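You operate a simulated robot arm through the tools that you are given. There is no shell and no other tool. Be economical: measure what you need, move in short steps, check, and stop when the job is done.

Carry out the task below with a simulated two-armed robot. There is one attempt and no reset: what you move stays moved.

JOB
Pick up the tea bottle with the earliest date from the top of the steel table with one hand, pass it to the other hand and put it on the low shelf of the wooden table. Set down upright: tea bottle.
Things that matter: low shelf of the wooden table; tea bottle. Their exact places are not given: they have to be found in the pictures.

It is judged by the outcome, as a careful person would: the job done as asked, and still so three seconds after it is handed in. It fails if anything else is knocked over, pushed out of place, dropped, spilled or broken.

ROBOT AND FRAMES
Two 7-joint arms with two-finger parallel grippers on one trunk, on a base that drives. Base frame: it is fixed to the floor where the robot stands at the start and does not move with it; the origin is under the middle of the robot, x ahead of it, y to its left, z up; the surface under the hand at the start is at about z = 0.85. Readings come in m, rad, newtons and seconds.
The left shoulder is at the start at [0.05, 0.165, 1.255], the right one opposite. With the tool pointing down near the work surface each hand reaches from about 0.1 to 0.68 m from the robot's upright axis, wherever it stands, measured 20 degrees to its own side. Places, roughly: low shelf of the wooden table [-3.2, 2.7, 0.2]. Payload 3.91 kg a hand.
The TCP of each hand is the grasp point between the finger pads, 0.03 m short of the fingertips. In the tool frame z runs along the fingers and y along their closing line. The gripper opens to 0.11 m. The fingers are 0.02 m wide and 0.01 m thick; the gripper's body (0.048 by 0.112 m) begins 0.055 m behind the TCP.
Orientation is that of the tool frame in the base frame, as a unit quaternion [w, x, y, z]. With the fingers straight down and closing along the base's y, the tool's x points along the base's -x, its y along +y and its z along -z.

CONTROLS
- The arms move only by the tool send_rows. It takes "left_deltas", "right_deltas" or both (then of equal length, played together; a hand with none holds still); each is a list that holds one entry, the list of rows, each a list of 7 numbers: the gripper command, from -1 (fully open) to 1 (shut), values between in proportion, then the shift along the tool's x, y, z in m, then the turn, a rotation vector about the tool's x, y, z in rad. In form: [[[claw, dx, dy, dz, ax, ay, az], ...]]. A call has 1 to 12 rows; each row shifts and turns the commanded pose from where the row before left it, along the tool's axes as they then stand. Each row takes 0.2 s and may step no farther than 0.05 m and 0.15 rad from the row before; otherwise, or with a gripper value out of range, the whole call is refused. Where a pose cannot be reached the arm comes as near as it can. A force on the tool above 40 N (or 10 N above the force at the start of the call, whichever is more), or a blocked arm, ends the call early, and 0.2 s more pass. Each finger travels about 0.045 m/s and halts on what it meets, pressing with about 36 N; the grip force reading is that of the motor and also rises with nothing between the fingers. The clock runs only during rows and for 0.2 s after the last one: add rows that do not move to give the fingers time. It gives the time, the measured TCP pose, the force on the tool (base axes), the opening and the grip force at its end, in the units of the frame above (readings bear some noise), with the torque about the TCP (base axes, N m) and any sound that the robot's microphone picked up.
- Cameras (640 x 400 px; columns grow to the right, rows downward): "scene" is now at [0.1195, 0.0195, 1.4132]; the picture's right is [0.20, -0.98, 0.00], its down [-0.68, -0.14, -0.72] and it looks along [0.71, 0.14, -0.69] (base axes); focal length 263 px, centre (320, 200). "left" rides on the left gripper at [0.072, -0.017, -0.103] in its tool frame; the picture's right is [0.23, 0.97, 0.00], its down [-0.76, 0.18, -0.62] and it looks along [-0.61, 0.14, 0.78] (tool axes); focal length 222 px, centre (320, 200). "right" rides on the right gripper at [0.072, 0.017, -0.103] in its tool frame; the picture's right is [-0.23, 0.97, 0.00], its down [-0.76, -0.18, -0.62] and it looks along [-0.61, -0.14, 0.78] (tool axes); focal length 222 px, centre (320, 200).
- snapshot(camera): a new picture of that camera. The clock stands still meanwhile.
- raise_lower(by): slides the trunk up (or, below 0, down) by that many m; the arms and the scene camera ride with it, the base frame stays. It gives what a move gives, with no picture.
- base_move(legs): drives the robot by 1 to 6 legs, each [ahead, left, turn to the left] in m, m and rad, along the robot's own axes; the way and the turn of a leg run together, so that a leg with both is an arc; at most 1.5 m and 3.142 rad a leg. The arms and the cameras ride along, it lands a little off, and it stops where it bumps. It gives what a move gives.
- pan_tilt(pan, tilt): turns the head with the scene camera to pan (to the left, within 1.396 rad either way) and tilt (down, from -0.506 to 1.204), counted from straight ahead of the robot. It gives what a move gives.
- probe_pixels(camera, pixels): for up to 12 pixels [column, row] of the newest picture of that camera ("zoom" is the newest enlarged one), the place [x, y, z] in the base frame of the surface seen there, good to about 0.002 m, but the place of the scene camera against the robot may be out by one fixed shift of up to 0.012 m in any direction. The clock stands still meanwhile.
- enlarge(camera, box): a new picture of the part [left, top, right, bottom] of that camera's present view, enlarged. The clock stands still meanwhile.
- job_done(): hands the job in; it is judged then, once.

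Work in short steps. Measure before you move; look again where a grasp or a placing could have gone wrong, and mend it. You have 80 turns and 62 pictures in all, those below and enlarged ones among them. Open the grippers and draw the arms clear of the work before you hand the job in, unless the task says otherwise; then end with one line.

The tools are called by a JSON object that holds its "name" and its "arguments". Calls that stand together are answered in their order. send_rows: Moves the arms, as the interface text tells. Its arguments: {"type":"object","properties":{"left_deltas":{"type":"array","items":{"type":"array","items":{"type":"array","items":{"type":"number"}}}},"right_deltas":{"type":"array","items":{"type":"array","items":{"type":"array","items":{"type":"number"}}}}},"required":[]} The other tools are called the same way: raise_lower (by) slides the trunk up or down; base_move (legs) drives the base; pan_tilt (pan, tilt) turns the head that bears the scene camera; snapshot (camera) takes a picture; probe_pixels (camera, pixels) gives the place of the surface under pixels of a picture; enlarge (camera, box) takes an enlarged picture of a part of a camera's view; job_done () hands the job in.

At the start:

```text
time: 0.0
left_eef_pos: [0.4167, 0.1927, 1.1297]
left_tool_rot: [0.0, 0.0, 1.0, 0.0]
left_force: [0.6, 0.4, -0.3]
left_moment: [0.0, -0.02, -0.03]
left_grip_width: 0.11
left_gripper_force: 0.0
right_eef_pos: [0.5419, -0.2061, 1.0]
right_tool_rot: [0.0, 0.006, 1.0, -0.006]
right_force: [0.8, -0.6, 0.3]
right_moment: [-0.02, -0.01, -0.03]
right_grip_width: 0.1103
right_gripper_force: 0.0
trunk travel left (down, up): [-0.475, 0.028]
robot x, y, heading: [-0.0017, -0.0015, 0.002]
head pan, tilt: [0.197, 0.766]
```

scene: 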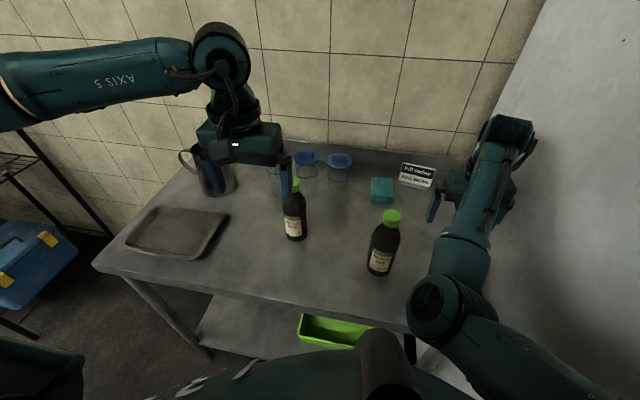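
right: 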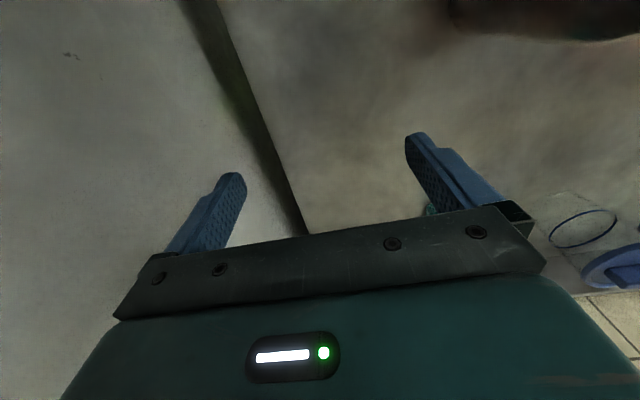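
left: 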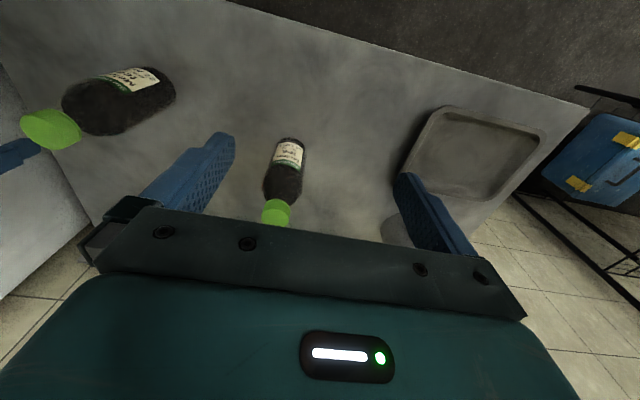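

Two tea bottles are seen at scene (294,210) and (384,243). I enlarge their labels to read the dates.

{"name": "enlarge", "arguments": {"camera": "scene", "box": [270, 200, 320, 250]}}

{"name": "enlarge", "arguments": {"camera": "scene", "box": [355, 235, 405, 285]}}

{"name": "enlarge", "arguments": {"camera": "left", "box": [60, 50, 320, 230]}}

{"name": "probe_pixels", "arguments": {"camera": "scene", "pixels": [[292, 185], [391, 216], [294, 228], [380, 262], [294, 244], [378, 277], [307, 156], [382, 190], [240, 300], [300, 300], [390, 320], [330, 330]]}}

```text
8.00 times, centred on (295, 225) of scene
```

zoom: 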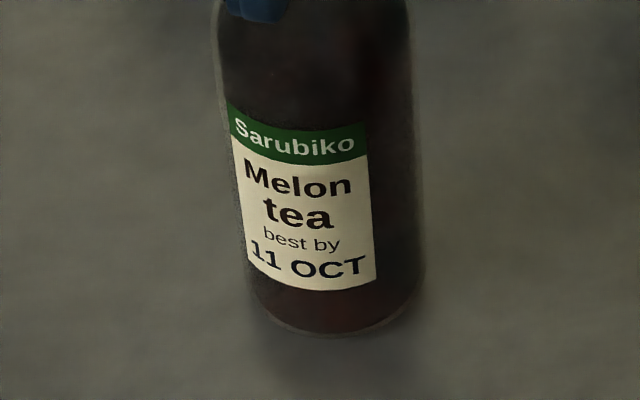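

```text
8.00 times, centred on (380, 260) of scene
```

zoom: 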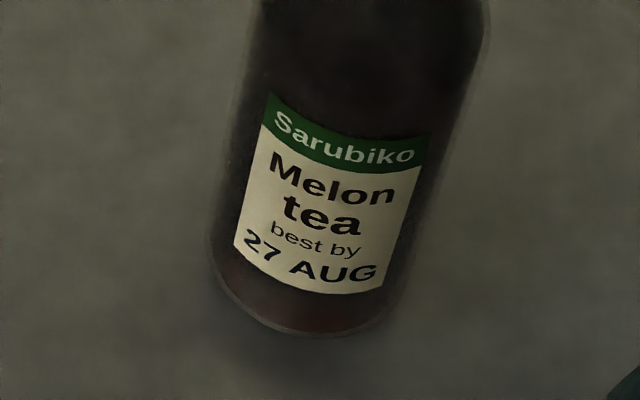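

```text
2.22 times, centred on (190, 140) of left
```

zoom: 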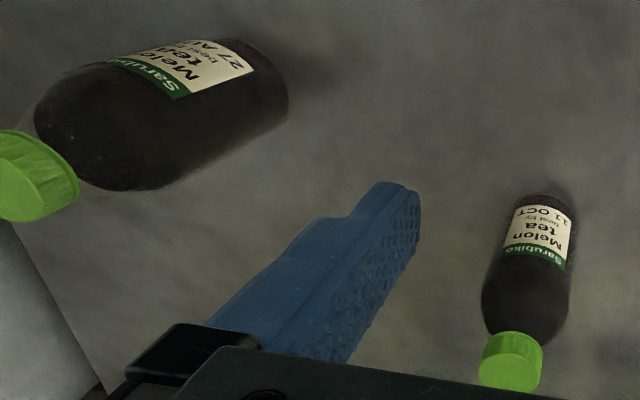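

```text
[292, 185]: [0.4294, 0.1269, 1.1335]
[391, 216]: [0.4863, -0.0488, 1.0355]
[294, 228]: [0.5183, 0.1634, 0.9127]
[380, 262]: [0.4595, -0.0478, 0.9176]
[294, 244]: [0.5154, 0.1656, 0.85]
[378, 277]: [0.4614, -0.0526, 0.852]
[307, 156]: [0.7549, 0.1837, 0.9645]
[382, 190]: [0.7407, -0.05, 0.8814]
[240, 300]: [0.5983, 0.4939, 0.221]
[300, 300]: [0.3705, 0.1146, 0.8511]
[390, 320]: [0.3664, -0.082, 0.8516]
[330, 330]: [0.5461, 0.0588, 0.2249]
```

The right-hand bottle (27 AUG) is the earliest. I zoom on it to measure its cap, shoulder and body.

{"name": "enlarge", "arguments": {"camera": "scene", "box": [345, 200, 425, 280]}}

```text
5.00 times, centred on (385, 240) of scene
```

zoom: 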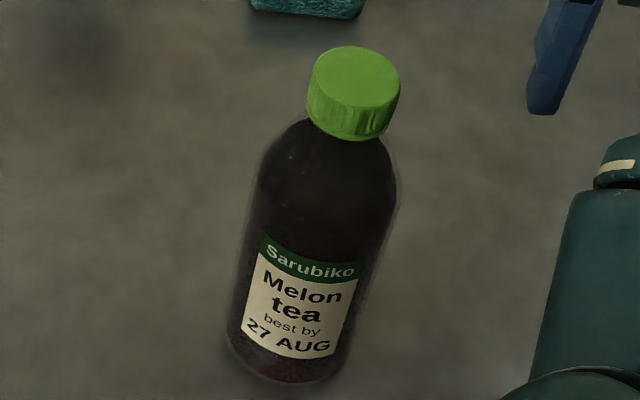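

I probe the cap's top and rim and the body's flanks.

{"name": "probe_pixels", "arguments": {"camera": "zoom", "pixels": [[357, 75], [318, 75], [395, 80], [365, 50], [350, 103], [342, 128], [335, 150], [320, 220], [262, 220], [380, 220], [310, 240], [285, 372]]}}

{"name": "pan_tilt", "arguments": {"pan": 1.39, "tilt": 0.3}}

{"name": "snapshot", "arguments": {"camera": "scene"}}

```text
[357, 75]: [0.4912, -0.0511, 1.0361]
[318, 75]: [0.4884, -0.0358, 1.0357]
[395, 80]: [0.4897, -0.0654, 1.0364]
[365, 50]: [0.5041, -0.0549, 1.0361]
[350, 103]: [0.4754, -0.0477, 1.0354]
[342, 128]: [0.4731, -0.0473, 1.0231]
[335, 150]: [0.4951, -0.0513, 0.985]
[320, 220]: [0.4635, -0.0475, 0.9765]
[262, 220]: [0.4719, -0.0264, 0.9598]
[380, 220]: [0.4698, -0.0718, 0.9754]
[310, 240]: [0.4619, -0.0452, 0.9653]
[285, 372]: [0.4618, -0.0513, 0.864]
```

```text
time: 1.4
left_eef_pos: [0.4157, 0.1933, 1.1292]
left_tool_rot: [0.0, -0.001, 1.0, 0.0]
left_force: [0.2, 0.5, -0.8]
left_moment: [-0.01, 0.01, -0.01]
left_grip_width: 0.1101
left_gripper_force: 0.0
right_eef_pos: [0.542, -0.2081, 0.9994]
right_tool_rot: [0.0, 0.006, 1.0, -0.007]
right_force: [-0.1, -0.3, 0.0]
right_moment: [0.0, 0.02, 0.04]
right_grip_width: 0.1101
right_gripper_force: 0.0
trunk travel left (down, up): [-0.475, 0.028]
robot x, y, heading: [-0.0003, -0.0009, -0.001]
head pan, tilt: [1.389, 0.3]
```

```text
54 pictures are left
```

scene: 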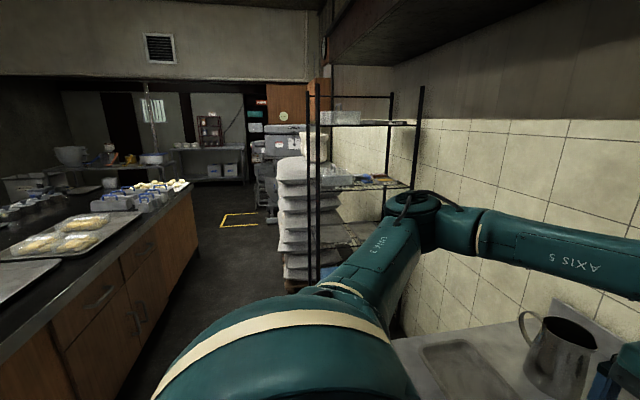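

The bottle centre is about (0.489,-0.050), its cap top z≈1.036. I raise the right hand, bring it over the cap, and check with its camera.

{"name": "send_rows", "arguments": {"right_deltas": [[[-1, 0, 0, -0.045, 0, 0, 0], [-1, 0, 0, -0.045, 0, 0, 0], [-1, 0, 0, -0.04, 0, 0, 0], [-1, 0.02, 0.04, 0, 0, 0, 0], [-1, 0.02, 0.04, 0, 0, 0, 0], [-1, 0.013, 0.04, 0, 0, 0, 0], [-1, 0, 0.037, 0, 0, 0, 0], [-1, 0, 0, 0, 0, 0, 0]]]}}

{"name": "pan_tilt", "arguments": {"pan": 0.0, "tilt": 0.766}}

{"name": "snapshot", "arguments": {"camera": "right"}}

{"name": "snapshot", "arguments": {"camera": "scene"}}

```text
time: 3.2
left_eef_pos: [0.4167, 0.1939, 1.131]
left_tool_rot: [-0.001, 0.0, 1.0, -0.001]
left_force: [-0.1, 0.5, -0.5]
left_moment: [-0.02, 0.02, -0.02]
left_grip_width: 0.1102
left_gripper_force: 0.0
right_eef_pos: [0.6027, -0.0783, 1.0858]
right_tool_rot: [0.0, 0.007, 1.0, -0.005]
right_force: [0.3, 0.8, -0.1]
right_moment: [0.0, -0.04, 0.01]
right_grip_width: 0.1101
right_gripper_force: 0.1
right hand out of reach, approached as far as the arm can: row 1, 2, 3, 4, 5, 6
trunk travel left (down, up): [-0.475, 0.028]
robot x, y, heading: [-0.0001, 0.002, 0.002]
head pan, tilt: [1.389, 0.3]
```

```text
time: 4.7
left_eef_pos: [0.4154, 0.1937, 1.1295]
left_tool_rot: [0.001, -0.001, 1.0, 0.0]
left_force: [0.7, 0.4, -0.9]
left_moment: [-0.05, 0.04, -0.01]
left_grip_width: 0.1102
left_gripper_force: 0.0
right_eef_pos: [0.603, -0.0782, 1.0861]
right_tool_rot: [0.001, 0.005, 1.0, -0.006]
right_force: [-0.3, -0.9, -0.6]
right_moment: [0.01, -0.01, 0.04]
right_grip_width: 0.1101
right_gripper_force: 0.0
trunk travel left (down, up): [-0.475, 0.028]
robot x, y, heading: [-0.0002, -0.0027, 0.001]
head pan, tilt: [0.0, 0.766]
```

```text
53 pictures are left
```

right: 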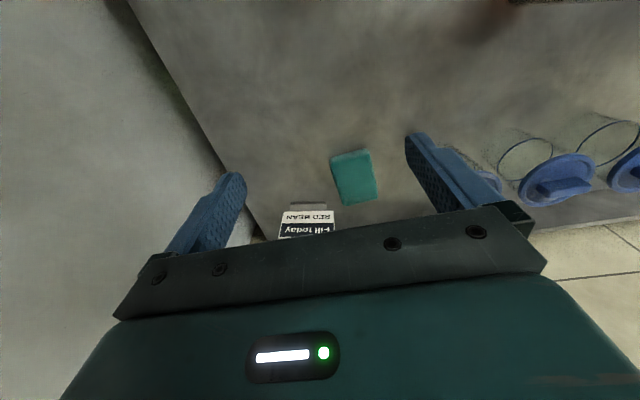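

```text
52 pictures are left
```

scene: 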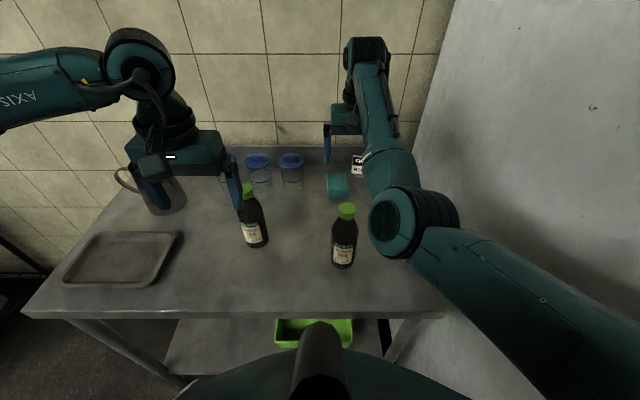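

The right arm cannot hover there (it stopped at (0.603,-0.078,1.086)), while the left arm hovers well. I will pick with the left from above and take over with the right; first step the right hand back toward its own side.

{"name": "send_rows", "arguments": {"right_deltas": [[[-1, 0, -0.04, 0, 0, 0, 0]]]}}

```text
time: 5.1
left_eef_pos: [0.4166, 0.1922, 1.1303]
left_tool_rot: [0.0, 0.0, 1.0, -0.001]
left_force: [0.5, -0.2, 0.5]
left_moment: [0.02, 0.0, 0.02]
left_grip_width: 0.11
left_gripper_force: 0.1
right_eef_pos: [0.6018, -0.1183, 1.085]
right_tool_rot: [0.0, 0.005, 1.0, -0.005]
right_force: [-0.9, -1.7, -0.6]
right_moment: [0.0, -0.01, 0.01]
right_grip_width: 0.1099
right_gripper_force: 0.1
trunk travel left (down, up): [-0.475, 0.028]
robot x, y, heading: [-0.0015, -0.0011, -0.002]
head pan, tilt: [0.0, 0.766]
```

Commanded pose follows the reached one. I return the right hand to about (0.54,-0.21,1.0) and look where its forearm lies.

{"name": "send_rows", "arguments": {"right_deltas": [[[-1, 0.02, -0.045, 0.03, 0, 0, 0], [-1, 0.02, -0.045, 0.03, 0, 0, 0], [-1, 0.02, 0, 0.025, 0, 0, 0], [-1, 0, 0, 0, 0, 0, 0]]]}}

{"name": "snapshot", "arguments": {"camera": "scene"}}

{"name": "probe_pixels", "arguments": {"camera": "scene", "pixels": [[347, 210], [343, 262], [420, 190], [390, 230], [400, 170], [400, 200], [385, 190], [460, 260], [385, 240], [470, 150], [500, 200]]}}

```text
refused: row 1 steps farther than a row can; nothing moved
```

```text
51 pictures are left
```

scene: 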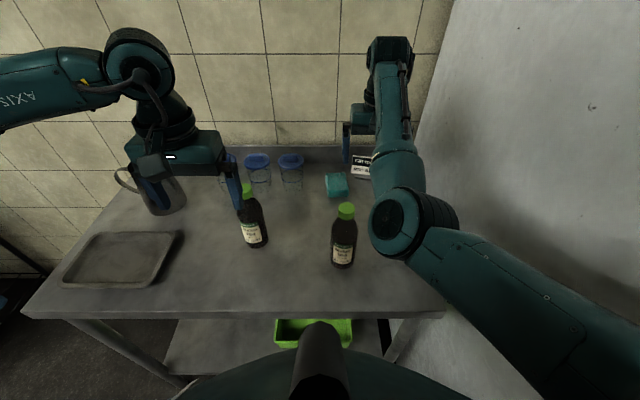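

```text
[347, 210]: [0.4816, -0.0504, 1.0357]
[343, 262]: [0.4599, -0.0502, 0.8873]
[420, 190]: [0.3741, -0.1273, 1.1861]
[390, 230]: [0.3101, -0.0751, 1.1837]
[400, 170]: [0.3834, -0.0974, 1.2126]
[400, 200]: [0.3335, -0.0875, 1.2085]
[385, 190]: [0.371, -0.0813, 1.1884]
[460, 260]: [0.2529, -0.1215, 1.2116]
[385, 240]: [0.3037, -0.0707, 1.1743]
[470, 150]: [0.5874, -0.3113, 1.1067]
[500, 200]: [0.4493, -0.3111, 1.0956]
```

The right elbow bulges inward at about (0.35,-0.09,1.2). I shift the right hand to its side and pitch its tool to horizontal (pointing forward), which brings the forearm back and is what the hand-over needs.

{"name": "send_rows", "arguments": {"right_deltas": [[[-1, 0.0, -0.04, 0.02, 0, 0, 0], [-1, 0.0, -0.035, 0.01, 0, 0, 0], [-1, 0.02, 0, 0, 0, -0.14, 0], [-1, 0.02, 0, 0, 0, -0.14, 0], [-1, 0.02, 0, 0, 0, -0.14, 0], [-1, 0.02, 0, 0, 0, -0.14, 0], [-1, 0, 0, 0, 0, -0.14, 0], [-1, 0, 0, 0, 0, -0.14, 0]]]}}

{"name": "snapshot", "arguments": {"camera": "scene"}}

```text
time: 7.0
left_eef_pos: [0.4165, 0.1928, 1.1306]
left_tool_rot: [0.0, -0.001, 1.0, -0.001]
left_force: [0.4, -0.3, 0.0]
left_moment: [-0.01, 0.01, -0.02]
left_grip_width: 0.1102
left_gripper_force: 0.2
right_eef_pos: [0.5528, -0.1994, 1.1204]
right_tool_rot: [0.482, 0.006, 0.876, -0.011]
right_force: [-0.2, -0.1, 0.3]
right_moment: [0.0, -0.02, -0.02]
right_grip_width: 0.11
right_gripper_force: 0.0
trunk travel left (down, up): [-0.475, 0.028]
robot x, y, heading: [-0.0013, 0.0005, 0.004]
head pan, tilt: [0.0, 0.766]
stopped in row 8 (right hand): the arm was blocked; the commanded pose is now the measured one
```

```text
50 pictures are left
```

scene: 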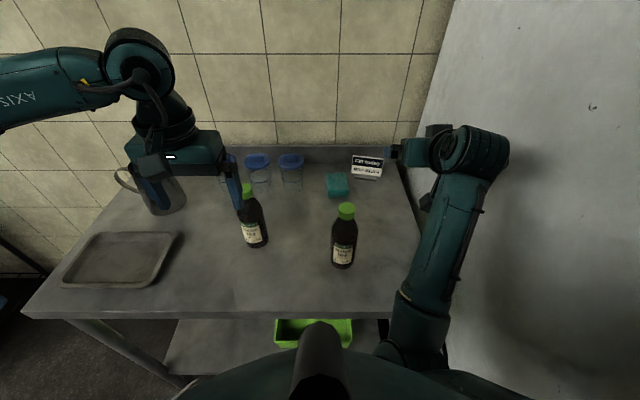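

The right arm stopped against the wall but is now clear of the bottle; I ease it 0.03 m off the wall and bring the left hand over the bottle at (0.489,-0.050).

{"name": "send_rows", "arguments": {"right_deltas": [[[-1, 0, 0.015, 0, 0, 0, 0], [-1, 0, 0.015, 0, 0, 0, 0], [-1, 0, 0, 0, 0, 0, 0], [-1, 0, 0, 0, 0, 0, 0], [-1, 0, 0, 0, 0, 0, 0], [-1, 0, 0, 0, 0, 0, 0], [-1, 0, 0, 0, 0, 0, 0], [-1, 0, 0, 0, 0, 0, 0], [-1, 0, 0, 0, 0, 0, 0]]], "left_deltas": [[[-1, -0.01, -0.03, 0, 0, 0, 0], [-1, -0.01, -0.03, 0, 0, 0, 0], [-1, -0.01, -0.03, 0, 0, 0, 0], [-1, -0.01, -0.03, 0, 0, 0, 0], [-1, -0.01, -0.03, 0, 0, 0, 0], [-1, -0.01, -0.03, 0, 0, 0, 0], [-1, -0.01, -0.03, 0, 0, 0, 0], [-1, 0, -0.033, 0, 0, 0, 0], [-1, 0, 0, 0, 0, 0, 0]]]}}

{"name": "snapshot", "arguments": {"camera": "left"}}

{"name": "snapshot", "arguments": {"camera": "scene"}}

```text
time: 9.0
left_eef_pos: [0.4876, -0.0472, 1.1293]
left_tool_rot: [-0.001, -0.001, 1.0, 0.002]
left_force: [-9.8, 22.8, -1.0]
left_moment: [-0.61, -0.22, -0.34]
left_grip_width: 0.0985
left_gripper_force: 0.1
right_eef_pos: [0.5566, -0.1792, 1.1288]
right_tool_rot: [0.489, 0.01, 0.872, -0.025]
right_force: [9.2, -22.9, 1.1]
right_moment: [0.76, 0.28, 0.65]
right_grip_width: 0.099
right_gripper_force: 0.0
trunk travel left (down, up): [-0.475, 0.028]
robot x, y, heading: [-0.0002, 0.0004, -0.0]
head pan, tilt: [0.0, 0.766]
```

```text
49 pictures are left
```

left: 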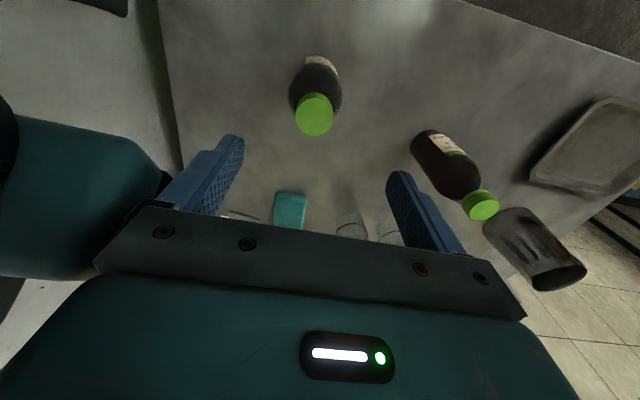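

```text
48 pictures are left
```

scene: 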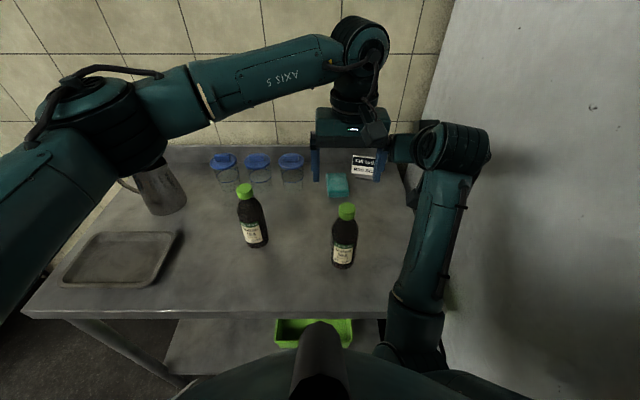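

The two grippers press on each other (22 N). I measure the cap with the left camera, and lower the right hand away (back along its tool axis).

{"name": "probe_pixels", "arguments": {"camera": "left", "pixels": [[314, 105], [298, 110], [331, 110], [314, 95], [315, 122], [314, 132]]}}

{"name": "send_rows", "arguments": {"right_deltas": [[[-1, 0, 0, -0.04, 0, 0, 0], [-1, 0, 0, -0.04, 0, 0, 0], [-1, 0, 0, -0.03, 0, 0, 0], [-1, 0, 0, 0, 0, 0, 0]]]}}

{"name": "snapshot", "arguments": {"camera": "scene"}}

```text
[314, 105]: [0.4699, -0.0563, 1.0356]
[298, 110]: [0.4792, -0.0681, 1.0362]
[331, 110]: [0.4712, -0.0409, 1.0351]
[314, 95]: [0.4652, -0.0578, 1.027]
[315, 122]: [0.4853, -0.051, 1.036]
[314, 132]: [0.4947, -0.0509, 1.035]
```

```text
time: 10.0
left_eef_pos: [0.4879, -0.0504, 1.1292]
left_tool_rot: [0.0, 0.0, 1.0, 0.0]
left_force: [-6.2, 14.4, 2.6]
left_moment: [-1.03, -0.35, -0.58]
left_grip_width: 0.103
left_gripper_force: 0.0
right_eef_pos: [0.4636, -0.1785, 1.19]
right_tool_rot: [0.493, 0.01, 0.869, -0.03]
right_force: [7.1, -13.5, -3.2]
right_moment: [-0.15, 0.09, -0.57]
right_grip_width: 0.1029
right_gripper_force: 0.0
trunk travel left (down, up): [-0.475, 0.028]
robot x, y, heading: [-0.0003, -0.0021, -0.002]
head pan, tilt: [0.0, 0.766]
```

```text
47 pictures are left
```

scene: 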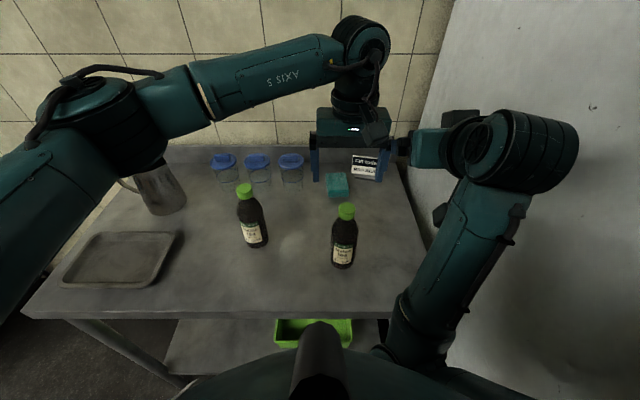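

Still touching; I move the right hand straight back (base −x) by about 0.13 m.

{"name": "send_rows", "arguments": {"right_deltas": [[[-1, 0.02, 0, -0.035, 0, 0, 0], [-1, 0.02, 0, -0.035, 0, 0, 0], [-1, 0.02, 0, -0.035, 0, 0, 0], [-1, 0, 0, 0, 0, 0, 0]]]}}

{"name": "snapshot", "arguments": {"camera": "scene"}}

```text
time: 11.0
left_eef_pos: [0.4887, -0.0483, 1.13]
left_tool_rot: [0.001, 0.001, 1.0, -0.001]
left_force: [-5.0, 30.0, 11.8]
left_moment: [-3.59, 0.46, -2.67]
left_grip_width: 0.11
left_gripper_force: 0.2
right_eef_pos: [0.4167, -0.1465, 1.2207]
right_tool_rot: [0.512, 0.017, 0.858, -0.028]
right_force: [5.1, -28.6, -11.9]
right_moment: [-0.15, -0.05, 0.1]
right_grip_width: 0.0957
right_gripper_force: 0.0
right hand out of reach, approached as far as the arm can: row 1, 2, 3
trunk travel left (down, up): [-0.475, 0.028]
robot x, y, heading: [0.0025, 0.0012, -0.003]
head pan, tilt: [0.0, 0.766]
```

```text
46 pictures are left
```

scene: 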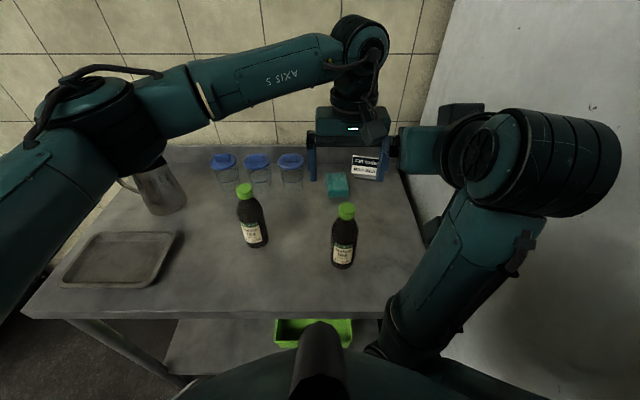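

The right drifted toward the left hand. I move the left hand away to y≈+0.07 and then lower the right hand along base −z and to its side.

{"name": "send_rows", "arguments": {"left_deltas": [[[-1, 0, 0.04, 0, 0, 0, 0], [-1, 0, 0.04, 0, 0, 0, 0], [-1, 0, 0.04, 0, 0, 0, 0]]]}}

{"name": "send_rows", "arguments": {"right_deltas": [[[-1, 0.034, 0, 0.02, 0, 0, 0], [-1, 0.034, 0, 0.02, 0, 0, 0], [-1, 0.034, 0, 0.02, 0, 0, 0], [-1, 0.034, -0.01, 0.02, 0, 0, 0], [-1, 0, -0.03, 0, 0, 0, 0], [-1, 0, 0, 0, 0, 0, 0]]]}}

{"name": "snapshot", "arguments": {"camera": "scene"}}

```text
time: 11.8
left_eef_pos: [0.4868, 0.0718, 1.1298]
left_tool_rot: [0.0, -0.001, 1.0, -0.001]
left_force: [0.5, 0.7, -0.1]
left_moment: [-0.01, 0.05, 0.04]
left_grip_width: 0.1098
left_gripper_force: 0.1
right_eef_pos: [0.416, -0.1426, 1.2224]
right_tool_rot: [0.514, 0.01, 0.857, -0.028]
right_force: [-0.5, 0.0, 1.4]
right_moment: [-0.05, -0.03, 0.02]
right_grip_width: 0.1098
right_gripper_force: 0.0
trunk travel left (down, up): [-0.475, 0.028]
robot x, y, heading: [0.0018, 0.002, 0.004]
head pan, tilt: [0.0, 0.766]
```

```text
time: 12.3
left_eef_pos: [0.486, 0.0706, 1.1289]
left_tool_rot: [0.0, -0.001, 1.0, 0.0]
left_force: [-0.1, 0.5, -0.9]
left_moment: [0.02, 0.01, -0.02]
left_grip_width: 0.1101
left_gripper_force: 0.0
right_eef_pos: [0.4274, -0.1326, 1.2353]
right_tool_rot: [0.568, 0.005, 0.823, -0.014]
right_force: [0.1, 0.3, -0.3]
right_moment: [0.01, 0.03, -0.02]
right_grip_width: 0.11
right_gripper_force: 0.0
right hand out of reach, approached as far as the arm can: row 1
trunk travel left (down, up): [-0.475, 0.028]
robot x, y, heading: [-0.0005, -0.0029, -0.002]
head pan, tilt: [0.0, 0.766]
stopped in row 2 (right hand): the arm was blocked; the commanded pose is now the measured one
```

```text
45 pictures are left
```

scene: 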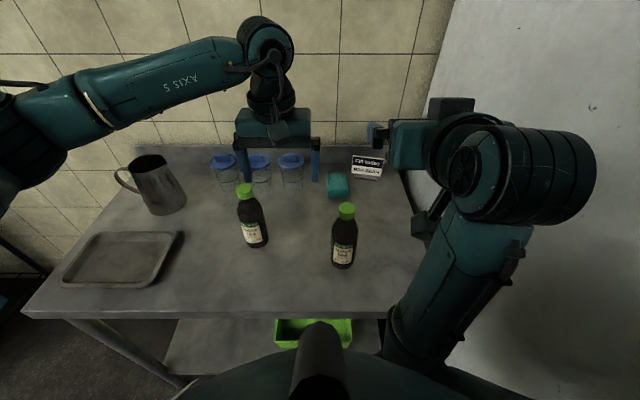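

The right arm is cramped by the wall at y≈-0.31. With both hands above all objects, I move the base left 0.2 m and turn right 0.5 rad, giving the right arm space.

{"name": "base_move", "arguments": {"legs": [[0, 0.2, 0], [0, 0, -0.5]]}}

{"name": "pan_tilt", "arguments": {"pan": 0.2, "tilt": 0.766}}

{"name": "snapshot", "arguments": {"camera": "scene"}}

```text
time: 16.1
left_eef_pos: [0.459, 0.0239, 1.1287]
left_tool_rot: [0.0, 0.252, 0.968, 0.0]
left_force: [-0.3, 0.2, 0.1]
left_moment: [0.0, 0.02, 0.03]
left_grip_width: 0.11
left_gripper_force: 0.0
right_eef_pos: [0.3068, -0.1246, 1.2348]
right_tool_rot: [0.546, 0.212, 0.795, -0.156]
right_force: [0.0, -0.3, -0.4]
right_moment: [-0.01, 0.02, 0.05]
right_grip_width: 0.1099
right_gripper_force: 0.1
trunk travel left (down, up): [-0.475, 0.028]
robot x, y, heading: [0.0015, 0.1987, -0.509]
head pan, tilt: [0.0, 0.766]
```

```text
time: 16.8
left_eef_pos: [0.4592, 0.0241, 1.1294]
left_tool_rot: [-0.001, 0.252, 0.968, 0.0]
left_force: [0.2, -0.3, -0.1]
left_moment: [0.02, 0.0, -0.02]
left_grip_width: 0.1099
left_gripper_force: 0.0
right_eef_pos: [0.3072, -0.1255, 1.2357]
right_tool_rot: [0.546, 0.212, 0.795, -0.157]
right_force: [1.0, -0.4, -0.2]
right_moment: [-0.01, 0.01, 0.0]
right_grip_width: 0.1102
right_gripper_force: 0.1
trunk travel left (down, up): [-0.475, 0.028]
robot x, y, heading: [0.0021, 0.2021, -0.51]
head pan, tilt: [0.201, 0.766]
```

```text
44 pictures are left
```

scene: 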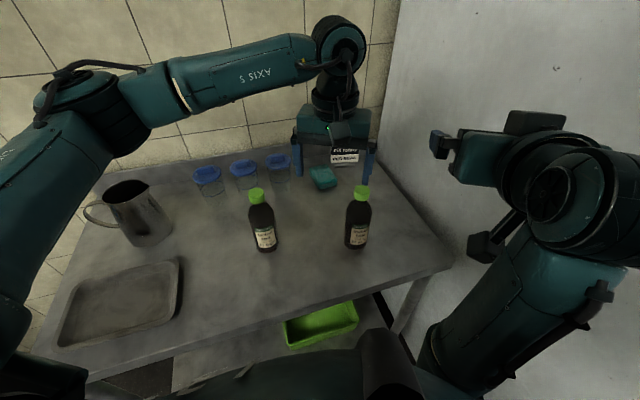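

Now there is room. The bottle is 0.059 m ahead and 0.056 m to the right of the left TCP; I move over it and check.

{"name": "send_rows", "arguments": {"left_deltas": [[[-1, -0.03, -0.028, 0, 0, 0, 0], [-1, -0.029, -0.028, 0, 0, 0, 0], [-1, 0, 0, 0, 0, 0, 0]]]}}

{"name": "snapshot", "arguments": {"camera": "left"}}

{"name": "enlarge", "arguments": {"camera": "left", "box": [240, 40, 400, 180]}}

```text
time: 17.6
left_eef_pos: [0.4836, -0.0534, 1.1298]
left_tool_rot: [0.0, 0.251, 0.968, 0.0]
left_force: [-0.2, 1.4, -0.5]
left_moment: [-0.02, 0.0, 0.01]
left_grip_width: 0.1099
left_gripper_force: 0.1
right_eef_pos: [0.308, -0.1227, 1.235]
right_tool_rot: [0.547, 0.211, 0.795, -0.156]
right_force: [0.1, -0.1, 0.3]
right_moment: [-0.03, 0.03, 0.01]
right_grip_width: 0.1101
right_gripper_force: 0.1
trunk travel left (down, up): [-0.475, 0.028]
robot x, y, heading: [-0.0011, 0.2014, -0.509]
head pan, tilt: [0.201, 0.766]
```

```text
43 pictures are left
```

left: 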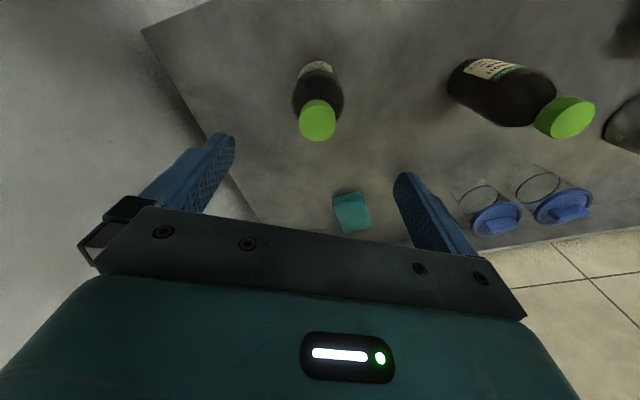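

```text
2.86 times, centred on (320, 110) of left
```

zoom: 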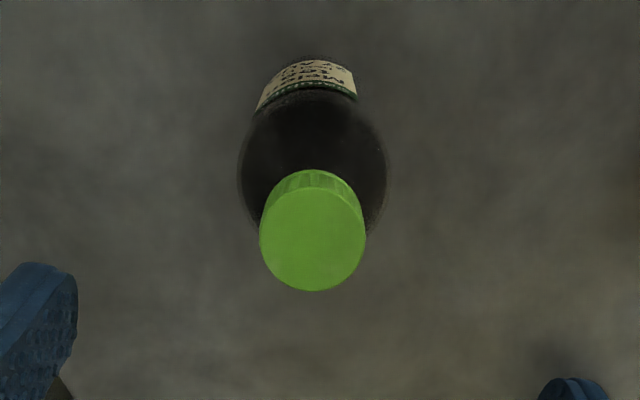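

I probe the cap's rim in this enlarged view for the exact centre.

{"name": "probe_pixels", "arguments": {"camera": "zoom", "pixels": [[312, 240], [264, 240], [361, 235], [312, 192], [312, 287], [312, 178], [312, 160]]}}

```text
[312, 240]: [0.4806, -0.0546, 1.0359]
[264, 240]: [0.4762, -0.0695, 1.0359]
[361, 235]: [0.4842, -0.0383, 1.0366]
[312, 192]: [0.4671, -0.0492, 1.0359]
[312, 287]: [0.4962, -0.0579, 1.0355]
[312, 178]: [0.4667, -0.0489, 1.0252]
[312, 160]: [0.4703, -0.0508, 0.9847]
```

The cap centre is (0.481,-0.054), top 1.036. I descend 0.106 m to TCP z≈1.023, then close.

{"name": "send_rows", "arguments": {"left_deltas": [[[-1, 0.002, -0.0018, 0.035, 0, 0, 0], [-1, 0, 0, 0.035, 0, 0, 0], [-1, 0, 0, 0.02, 0, 0, 0], [-1, 0, 0, 0.016, 0, 0, 0], [-1, 0, 0, 0, 0, 0, 0]]]}}

{"name": "snapshot", "arguments": {"camera": "scene"}}

```text
time: 18.8
left_eef_pos: [0.4807, -0.0534, 1.023]
left_tool_rot: [0.0, 0.251, 0.968, 0.0]
left_force: [-0.8, 0.1, 0.3]
left_moment: [-0.01, 0.04, -0.04]
left_grip_width: 0.11
left_gripper_force: 0.1
right_eef_pos: [0.3083, -0.1239, 1.2346]
right_tool_rot: [0.547, 0.212, 0.795, -0.156]
right_force: [-0.2, -0.2, -0.5]
right_moment: [0.01, 0.02, 0.04]
right_grip_width: 0.1101
right_gripper_force: 0.1
trunk travel left (down, up): [-0.475, 0.028]
robot x, y, heading: [0.0013, 0.2016, -0.508]
head pan, tilt: [0.201, 0.766]
```

```text
41 pictures are left
```

scene: 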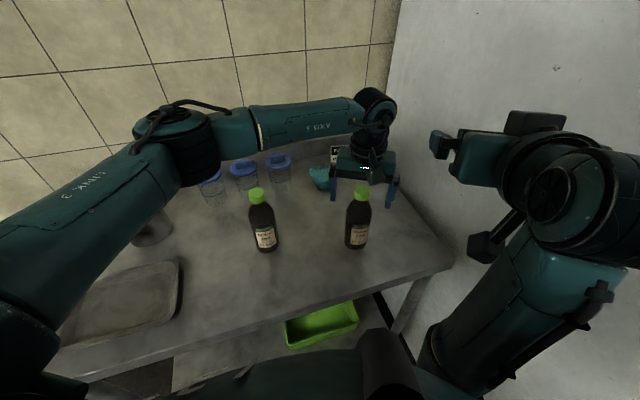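

The fingers straddle the cap; I close (each finger needs ~0.9 s), then lift a little.

{"name": "send_rows", "arguments": {"left_deltas": [[[0.3, 0, 0, 0, 0, 0, 0], [1, 0, 0, 0, 0, 0, 0], [1, 0, 0, 0, 0, 0, 0], [1, 0, 0, 0, 0, 0, 0], [1, 0, 0, 0, 0, 0, 0], [1, 0, 0, 0, 0, 0, 0], [1, 0, 0, 0, 0, 0, 0]]]}}

{"name": "send_rows", "arguments": {"left_deltas": [[[1, 0, 0, -0.02, 0, 0, 0], [1, 0, 0, -0.03, 0, 0, 0], [1, 0, 0, -0.03, 0, 0, 0], [1, 0, 0, -0.03, 0, 0, 0]]]}}

{"name": "snapshot", "arguments": {"camera": "scene"}}

```text
time: 20.4
left_eef_pos: [0.4806, -0.0525, 1.0233]
left_tool_rot: [0.0, 0.25, 0.968, 0.0]
left_force: [-1.8, -2.0, 0.4]
left_moment: [-0.07, 0.02, 0.04]
left_grip_width: 0.0513
left_gripper_force: 35.3
right_eef_pos: [0.3064, -0.1238, 1.2355]
right_tool_rot: [0.547, 0.211, 0.795, -0.156]
right_force: [-0.4, 0.2, -0.1]
right_moment: [0.01, -0.02, 0.01]
right_grip_width: 0.11
right_gripper_force: 0.0
trunk travel left (down, up): [-0.475, 0.028]
robot x, y, heading: [-0.0003, 0.201, -0.507]
head pan, tilt: [0.201, 0.766]
```

```text
time: 21.4
left_eef_pos: [0.4796, -0.054, 1.1331]
left_tool_rot: [0.0, 0.251, 0.968, 0.0]
left_force: [-0.3, -1.0, -4.8]
left_moment: [0.03, -0.01, 0.01]
left_grip_width: 0.0473
left_gripper_force: 36.0
right_eef_pos: [0.3072, -0.1237, 1.2343]
right_tool_rot: [0.547, 0.21, 0.795, -0.155]
right_force: [-0.4, 0.4, -0.3]
right_moment: [-0.01, -0.01, -0.02]
right_grip_width: 0.11
right_gripper_force: 0.1
trunk travel left (down, up): [-0.475, 0.028]
robot x, y, heading: [0.0007, 0.1984, -0.512]
head pan, tilt: [0.201, 0.766]
```

```text
40 pictures are left
```

scene: 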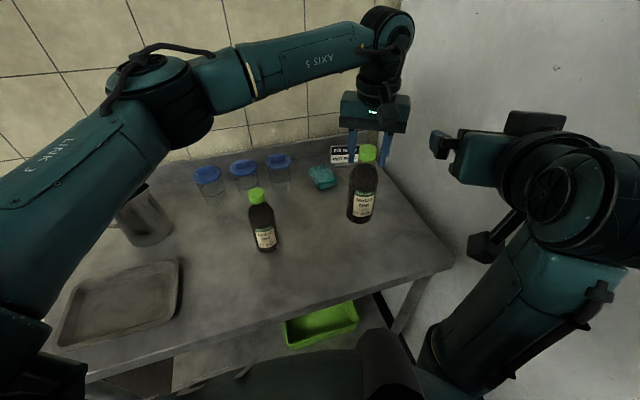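

The bottle is lifted (≈4.8 N), but the opening of 0.047 suggests the fingertips hold the shoulder. I look closer.

{"name": "enlarge", "arguments": {"camera": "scene", "box": [320, 80, 430, 235]}}

{"name": "snapshot", "arguments": {"camera": "left"}}

{"name": "send_rows", "arguments": {"left_deltas": [[[1, 0, 0, 0, 0, 0, 0], [1, 0, 0, 0, 0, 0, 0]]]}}

```text
2.58 times, centred on (375, 158) of scene
```

zoom: 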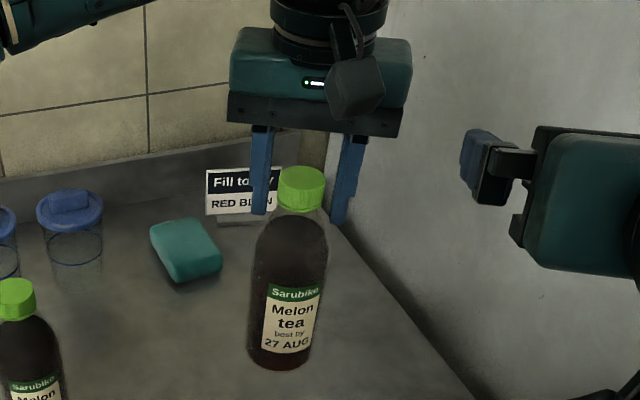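

```text
38 pictures are left
```

left: 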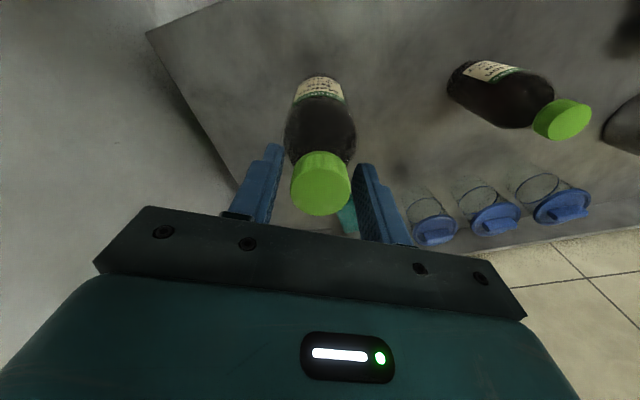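

```text
time: 22.0
left_eef_pos: [0.481, -0.0536, 1.1335]
left_tool_rot: [-0.001, 0.251, 0.968, -0.001]
left_force: [0.0, -0.9, -4.8]
left_moment: [0.01, 0.01, 0.01]
left_grip_width: 0.0469
left_gripper_force: 35.4
right_eef_pos: [0.3083, -0.1237, 1.2338]
right_tool_rot: [0.546, 0.212, 0.795, -0.157]
right_force: [0.8, -0.5, 0.1]
right_moment: [-0.02, 0.01, 0.01]
right_grip_width: 0.1099
right_gripper_force: 0.0
trunk travel left (down, up): [-0.475, 0.028]
robot x, y, heading: [0.0017, 0.202, -0.508]
head pan, tilt: [0.201, 0.766]
```

The tips hold the sloping glass shoulder, which may creep. I set the bottle back down, and regrip on the cap alone.

{"name": "send_rows", "arguments": {"left_deltas": [[[1, 0, 0, 0.04, 0, 0, 0], [1, 0, 0, 0.04, 0, 0, 0], [1, 0, 0, 0.02, 0, 0, 0], [1, 0, 0, 0.003, 0, 0, 0], [1, 0, 0, 0.002, 0, 0, 0], [1, 0, 0, 0, 0, 0, 0]]]}}

```text
time: 23.4
left_eef_pos: [0.4807, -0.0534, 1.0298]
left_tool_rot: [0.002, 0.251, 0.968, -0.001]
left_force: [-1.2, 1.6, 8.3]
left_moment: [0.16, -0.24, 0.08]
left_grip_width: 0.0471
left_gripper_force: 36.2
right_eef_pos: [0.3067, -0.1222, 1.2359]
right_tool_rot: [0.547, 0.212, 0.794, -0.157]
right_force: [0.0, -0.3, 0.1]
right_moment: [0.01, 0.0, 0.0]
right_grip_width: 0.1101
right_gripper_force: 0.1
trunk travel left (down, up): [-0.475, 0.028]
robot x, y, heading: [-0.0022, 0.2002, -0.51]
head pan, tilt: [0.201, 0.766]
```

It rests on the table (8 N up). I open, rise 0.012 m and close on the cap.

{"name": "send_rows", "arguments": {"left_deltas": [[[0, 0, 0, 0, 0, 0, 0], [0, 0, 0, 0, 0, 0, 0], [0, 0, 0, -0.006, 0, 0, 0], [0, 0, 0, -0.006, 0, 0, 0], [1, 0, 0, 0, 0, 0, 0], [1, 0, 0, 0, 0, 0, 0], [1, 0, 0, 0, 0, 0, 0], [1, 0, 0, 0, 0, 0, 0], [1, 0, 0, 0, 0, 0, 0]]]}}

{"name": "enlarge", "arguments": {"camera": "scene", "box": [310, 130, 420, 260]}}

```text
time: 25.4
left_eef_pos: [0.4808, -0.0531, 1.0409]
left_tool_rot: [0.0, 0.251, 0.968, 0.0]
left_force: [-0.9, 0.0, 1.8]
left_moment: [0.09, 0.11, 0.03]
left_grip_width: 0.042
left_gripper_force: 35.3
right_eef_pos: [0.308, -0.124, 1.2348]
right_tool_rot: [0.546, 0.212, 0.795, -0.157]
right_force: [-0.6, -0.7, -0.4]
right_moment: [-0.02, -0.02, 0.02]
right_grip_width: 0.11
right_gripper_force: 0.1
trunk travel left (down, up): [-0.475, 0.028]
robot x, y, heading: [-0.0002, 0.1987, -0.508]
head pan, tilt: [0.201, 0.766]
```

```text
3.08 times, centred on (365, 195) of scene
```

zoom: 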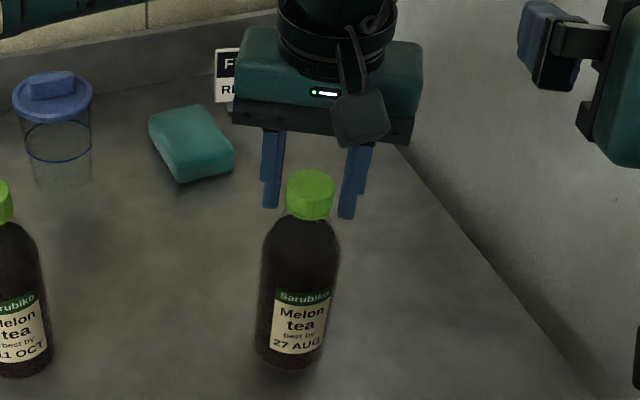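

Opening 0.042, no more wedge. I lift 0.10 m and check whether it holds without slipping.

{"name": "send_rows", "arguments": {"left_deltas": [[[1, 0, 0, -0.01, 0, 0, 0], [1, 0, 0, -0.03, 0, 0, 0], [1, 0, 0, -0.03, 0, 0, 0], [1, 0, 0, -0.03, 0, 0, 0], [1, 0, 0, 0, 0, 0, 0], [1, 0, 0, 0, 0, 0, 0]]]}}

{"name": "enlarge", "arguments": {"camera": "scene", "box": [310, 90, 430, 240]}}

```text
time: 26.8
left_eef_pos: [0.4824, -0.0534, 1.1394]
left_tool_rot: [-0.001, 0.251, 0.968, 0.0]
left_force: [-0.8, 0.4, -4.7]
left_moment: [0.01, 0.01, -0.01]
left_grip_width: 0.0422
left_gripper_force: 35.4
right_eef_pos: [0.3069, -0.1239, 1.2343]
right_tool_rot: [0.546, 0.212, 0.796, -0.156]
right_force: [0.2, -0.1, 0.6]
right_moment: [0.01, 0.01, 0.02]
right_grip_width: 0.1101
right_gripper_force: 0.0
trunk travel left (down, up): [-0.475, 0.028]
robot x, y, heading: [0.0013, 0.2039, -0.509]
head pan, tilt: [0.201, 0.766]
```

```text
2.67 times, centred on (370, 165) of scene
```

zoom: 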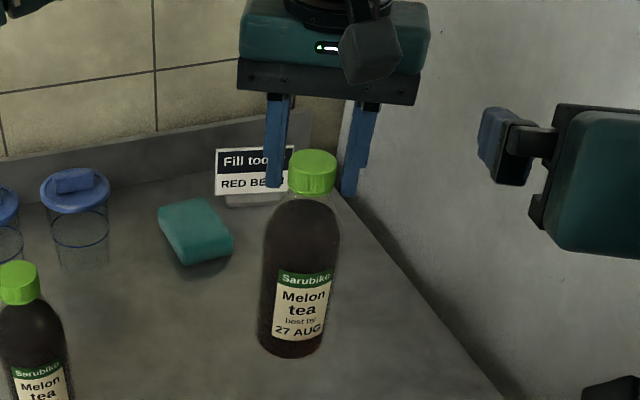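

The grip is steady at 0.0422. Before backing off I pan left to see the free floor behind.

{"name": "pan_tilt", "arguments": {"pan": 1.39, "tilt": 0.45}}

{"name": "snapshot", "arguments": {"camera": "scene"}}

{"name": "pan_tilt", "arguments": {"pan": -1.39, "tilt": 0.6}}

{"name": "snapshot", "arguments": {"camera": "scene"}}

```text
time: 28.2
left_eef_pos: [0.481, -0.0542, 1.1394]
left_tool_rot: [0.0, 0.251, 0.968, 0.0]
left_force: [-0.2, -0.5, -4.5]
left_moment: [0.0, -0.01, 0.04]
left_grip_width: 0.042
left_gripper_force: 36.3
right_eef_pos: [0.3075, -0.1241, 1.2349]
right_tool_rot: [0.546, 0.212, 0.795, -0.157]
right_force: [0.0, 0.2, -1.0]
right_moment: [0.03, 0.02, -0.03]
right_grip_width: 0.11
right_gripper_force: 0.1
trunk travel left (down, up): [-0.475, 0.028]
robot x, y, heading: [-0.0009, 0.2008, -0.509]
head pan, tilt: [1.389, 0.45]
```

```text
35 pictures are left
```

scene: 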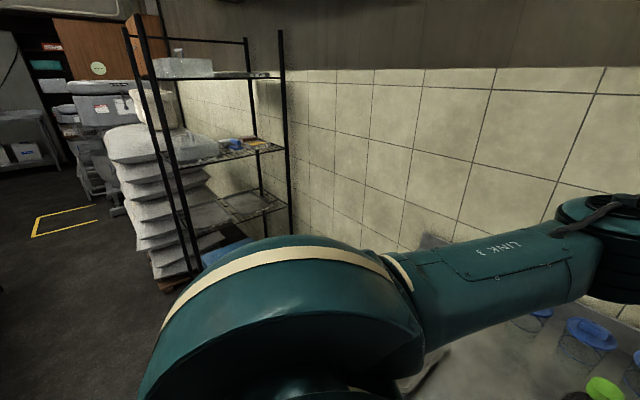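

```text
time: 30.7
left_eef_pos: [0.482, -0.0544, 1.1401]
left_tool_rot: [0.001, 0.251, 0.968, 0.0]
left_force: [-0.1, 0.1, -4.4]
left_moment: [-0.03, 0.03, 0.01]
left_grip_width: 0.0418
left_gripper_force: 35.7
right_eef_pos: [0.3093, -0.1233, 1.2343]
right_tool_rot: [0.546, 0.212, 0.796, -0.156]
right_force: [0.7, -0.5, -0.4]
right_moment: [0.0, -0.03, 0.02]
right_grip_width: 0.1097
right_gripper_force: 0.2
trunk travel left (down, up): [-0.475, 0.028]
robot x, y, heading: [0.0046, 0.1989, -0.505]
head pan, tilt: [-1.389, 0.6]
```

```text
34 pictures are left
```

scene: 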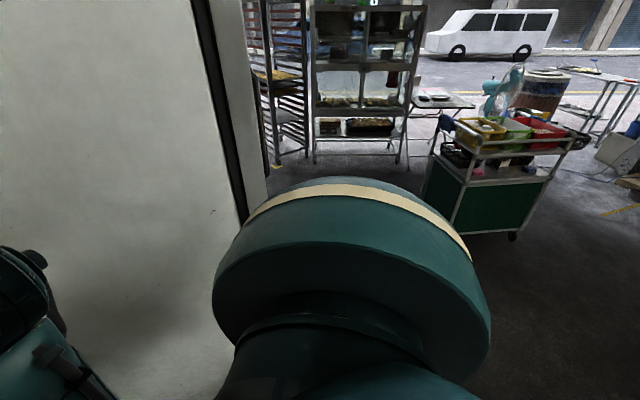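

Floor behind looks free nearby. I back off 0.4 m from the table in two legs, then look left/back again.

{"name": "base_move", "arguments": {"legs": [[-0.4, 0, 0]]}}

{"name": "pan_tilt", "arguments": {"pan": 1.39, "tilt": 0.45}}

{"name": "base_move", "arguments": {"legs": [[0, 0, 0.9]]}}

{"name": "snapshot", "arguments": {"camera": "scene"}}

```text
time: 33.2
left_eef_pos: [0.1289, 0.1429, 1.1406]
left_tool_rot: [0.0, 0.252, 0.968, 0.0]
left_force: [0.3, -0.6, -4.1]
left_moment: [0.04, -0.01, -0.01]
left_grip_width: 0.0419
left_gripper_force: 36.2
right_eef_pos: [-0.0451, 0.0722, 1.2351]
right_tool_rot: [0.546, 0.212, 0.795, -0.156]
right_force: [-0.3, 0.0, 0.0]
right_moment: [0.0, -0.03, 0.01]
right_grip_width: 0.11
right_gripper_force: 0.1
trunk travel left (down, up): [-0.475, 0.028]
robot x, y, heading: [-0.3553, 0.3947, -0.509]
head pan, tilt: [-1.389, 0.6]
```

```text
time: 35.6
left_eef_pos: [0.1294, 0.1416, 1.1399]
left_tool_rot: [0.0, 0.251, 0.968, 0.0]
left_force: [0.1, -0.4, -3.5]
left_moment: [0.02, 0.03, 0.02]
left_grip_width: 0.0417
left_gripper_force: 35.9
right_eef_pos: [-0.0431, 0.0729, 1.2349]
right_tool_rot: [0.545, 0.213, 0.795, -0.157]
right_force: [-0.9, -0.6, -0.2]
right_moment: [0.01, 0.01, 0.03]
right_grip_width: 0.11
right_gripper_force: 0.1
trunk travel left (down, up): [-0.475, 0.028]
robot x, y, heading: [-0.3505, 0.3949, -0.507]
head pan, tilt: [1.389, 0.45]
```

```text
time: 38.4
left_eef_pos: [0.1462, 0.6164, 1.1395]
left_tool_rot: [0.0, -0.196, 0.981, -0.001]
left_force: [0.0, 0.4, -4.5]
left_moment: [-0.01, -0.01, -0.03]
left_grip_width: 0.0417
left_gripper_force: 35.7
right_eef_pos: [0.0933, 0.4375, 1.2356]
right_tool_rot: [0.56, -0.155, 0.808, 0.097]
right_force: [0.8, -0.7, 0.7]
right_moment: [-0.02, 0.04, -0.01]
right_grip_width: 0.1099
right_gripper_force: 0.0
trunk travel left (down, up): [-0.475, 0.028]
robot x, y, heading: [-0.3565, 0.3961, 0.395]
head pan, tilt: [1.389, 0.45]
```

```text
33 pictures are left
```

scene: 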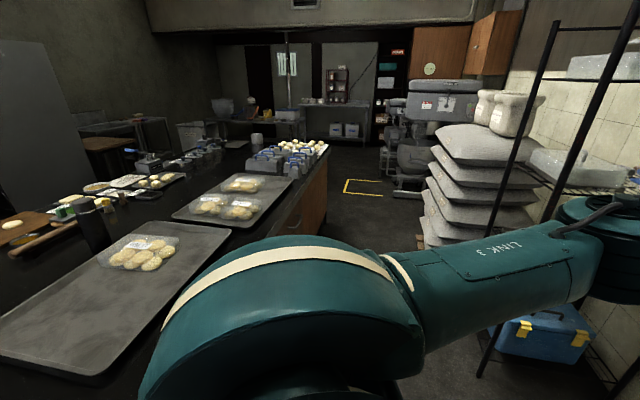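

The dark counter is an island beside the robot; a wooden table is seen at (110,140). I probe the counter's edges, the aisle and that table.

{"name": "probe_pixels", "arguments": {"camera": "scene", "pixels": [[325, 155], [290, 205], [240, 230], [200, 140], [105, 143], [130, 150], [160, 120], [430, 240], [350, 160], [400, 210], [330, 180], [60, 180]]}}

{"name": "enlarge", "arguments": {"camera": "scene", "box": [60, 80, 260, 180]}}

```text
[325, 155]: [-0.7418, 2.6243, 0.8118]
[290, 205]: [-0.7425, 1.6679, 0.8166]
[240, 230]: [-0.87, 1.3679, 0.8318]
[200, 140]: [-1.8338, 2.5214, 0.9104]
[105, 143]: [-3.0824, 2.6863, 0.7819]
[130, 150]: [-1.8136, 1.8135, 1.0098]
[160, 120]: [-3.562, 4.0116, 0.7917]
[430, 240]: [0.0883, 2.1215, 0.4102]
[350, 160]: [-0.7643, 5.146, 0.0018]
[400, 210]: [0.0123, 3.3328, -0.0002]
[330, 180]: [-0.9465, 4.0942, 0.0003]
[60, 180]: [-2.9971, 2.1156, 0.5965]
```

```text
3.20 times, centred on (160, 130) of scene
```

zoom: 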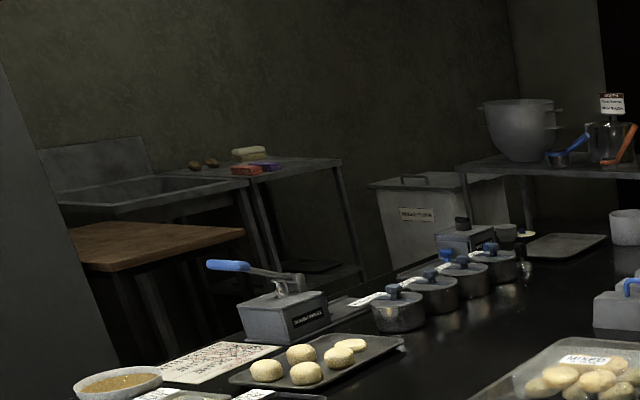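

The wooden table is behind the island counter (edge x≈-0.74, end y≈2.7). I turn to face +y and look along the aisle, and also look back for the other way round.

{"name": "base_move", "arguments": {"legs": [[0, 0, 1.17]]}}

{"name": "snapshot", "arguments": {"camera": "scene"}}

{"name": "pan_tilt", "arguments": {"pan": 0.3, "tilt": 0.4}}

{"name": "snapshot", "arguments": {"camera": "scene"}}

```text
time: 41.7
left_eef_pos: [-0.3569, 0.941, 1.1393]
left_tool_rot: [0.0, -0.702, 0.712, 0.0]
left_force: [-0.1, -0.7, -3.7]
left_moment: [-0.02, -0.01, 0.02]
left_grip_width: 0.0417
left_gripper_force: 36.0
right_eef_pos: [-0.2135, 0.8206, 1.2352]
right_tool_rot: [0.414, -0.574, 0.589, 0.39]
right_force: [0.5, 0.0, 0.0]
right_moment: [-0.01, 0.02, 0.01]
right_grip_width: 0.1106
right_gripper_force: 0.0
trunk travel left (down, up): [-0.475, 0.028]
robot x, y, heading: [-0.3546, 0.3946, 1.555]
head pan, tilt: [1.389, 0.45]
```

```text
31 pictures are left
```

scene: 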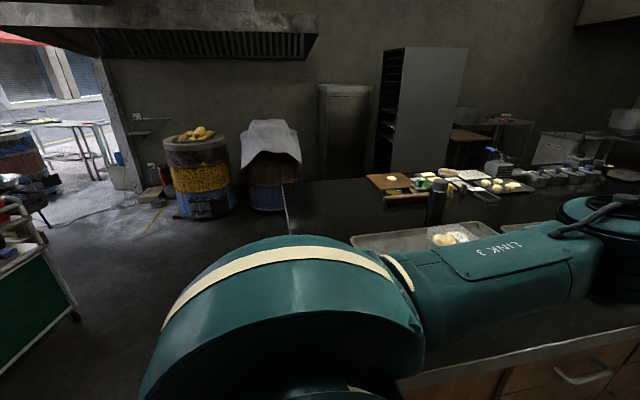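

```text
time: 43.0
left_eef_pos: [-0.3575, 0.9415, 1.1388]
left_tool_rot: [0.0, -0.702, 0.712, 0.0]
left_force: [-0.2, 0.6, -4.3]
left_moment: [-0.01, 0.03, 0.02]
left_grip_width: 0.0417
left_gripper_force: 35.9
right_eef_pos: [-0.2129, 0.8213, 1.2349]
right_tool_rot: [0.414, -0.574, 0.589, 0.389]
right_force: [0.7, 0.5, -0.8]
right_moment: [-0.04, 0.03, -0.01]
right_grip_width: 0.11
right_gripper_force: 0.0
trunk travel left (down, up): [-0.475, 0.028]
robot x, y, heading: [-0.3511, 0.3978, 1.558]
head pan, tilt: [0.3, 0.4]
```

```text
30 pictures are left
```

scene: 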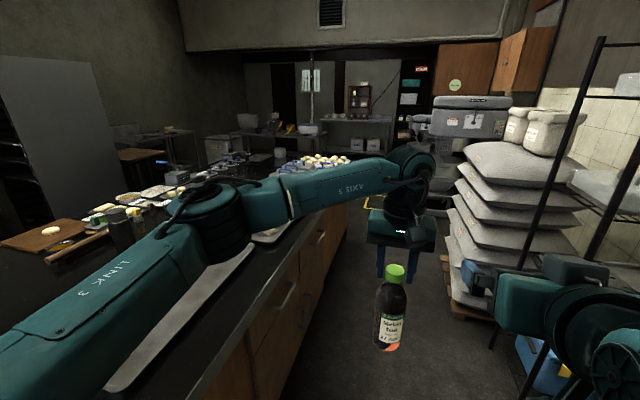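

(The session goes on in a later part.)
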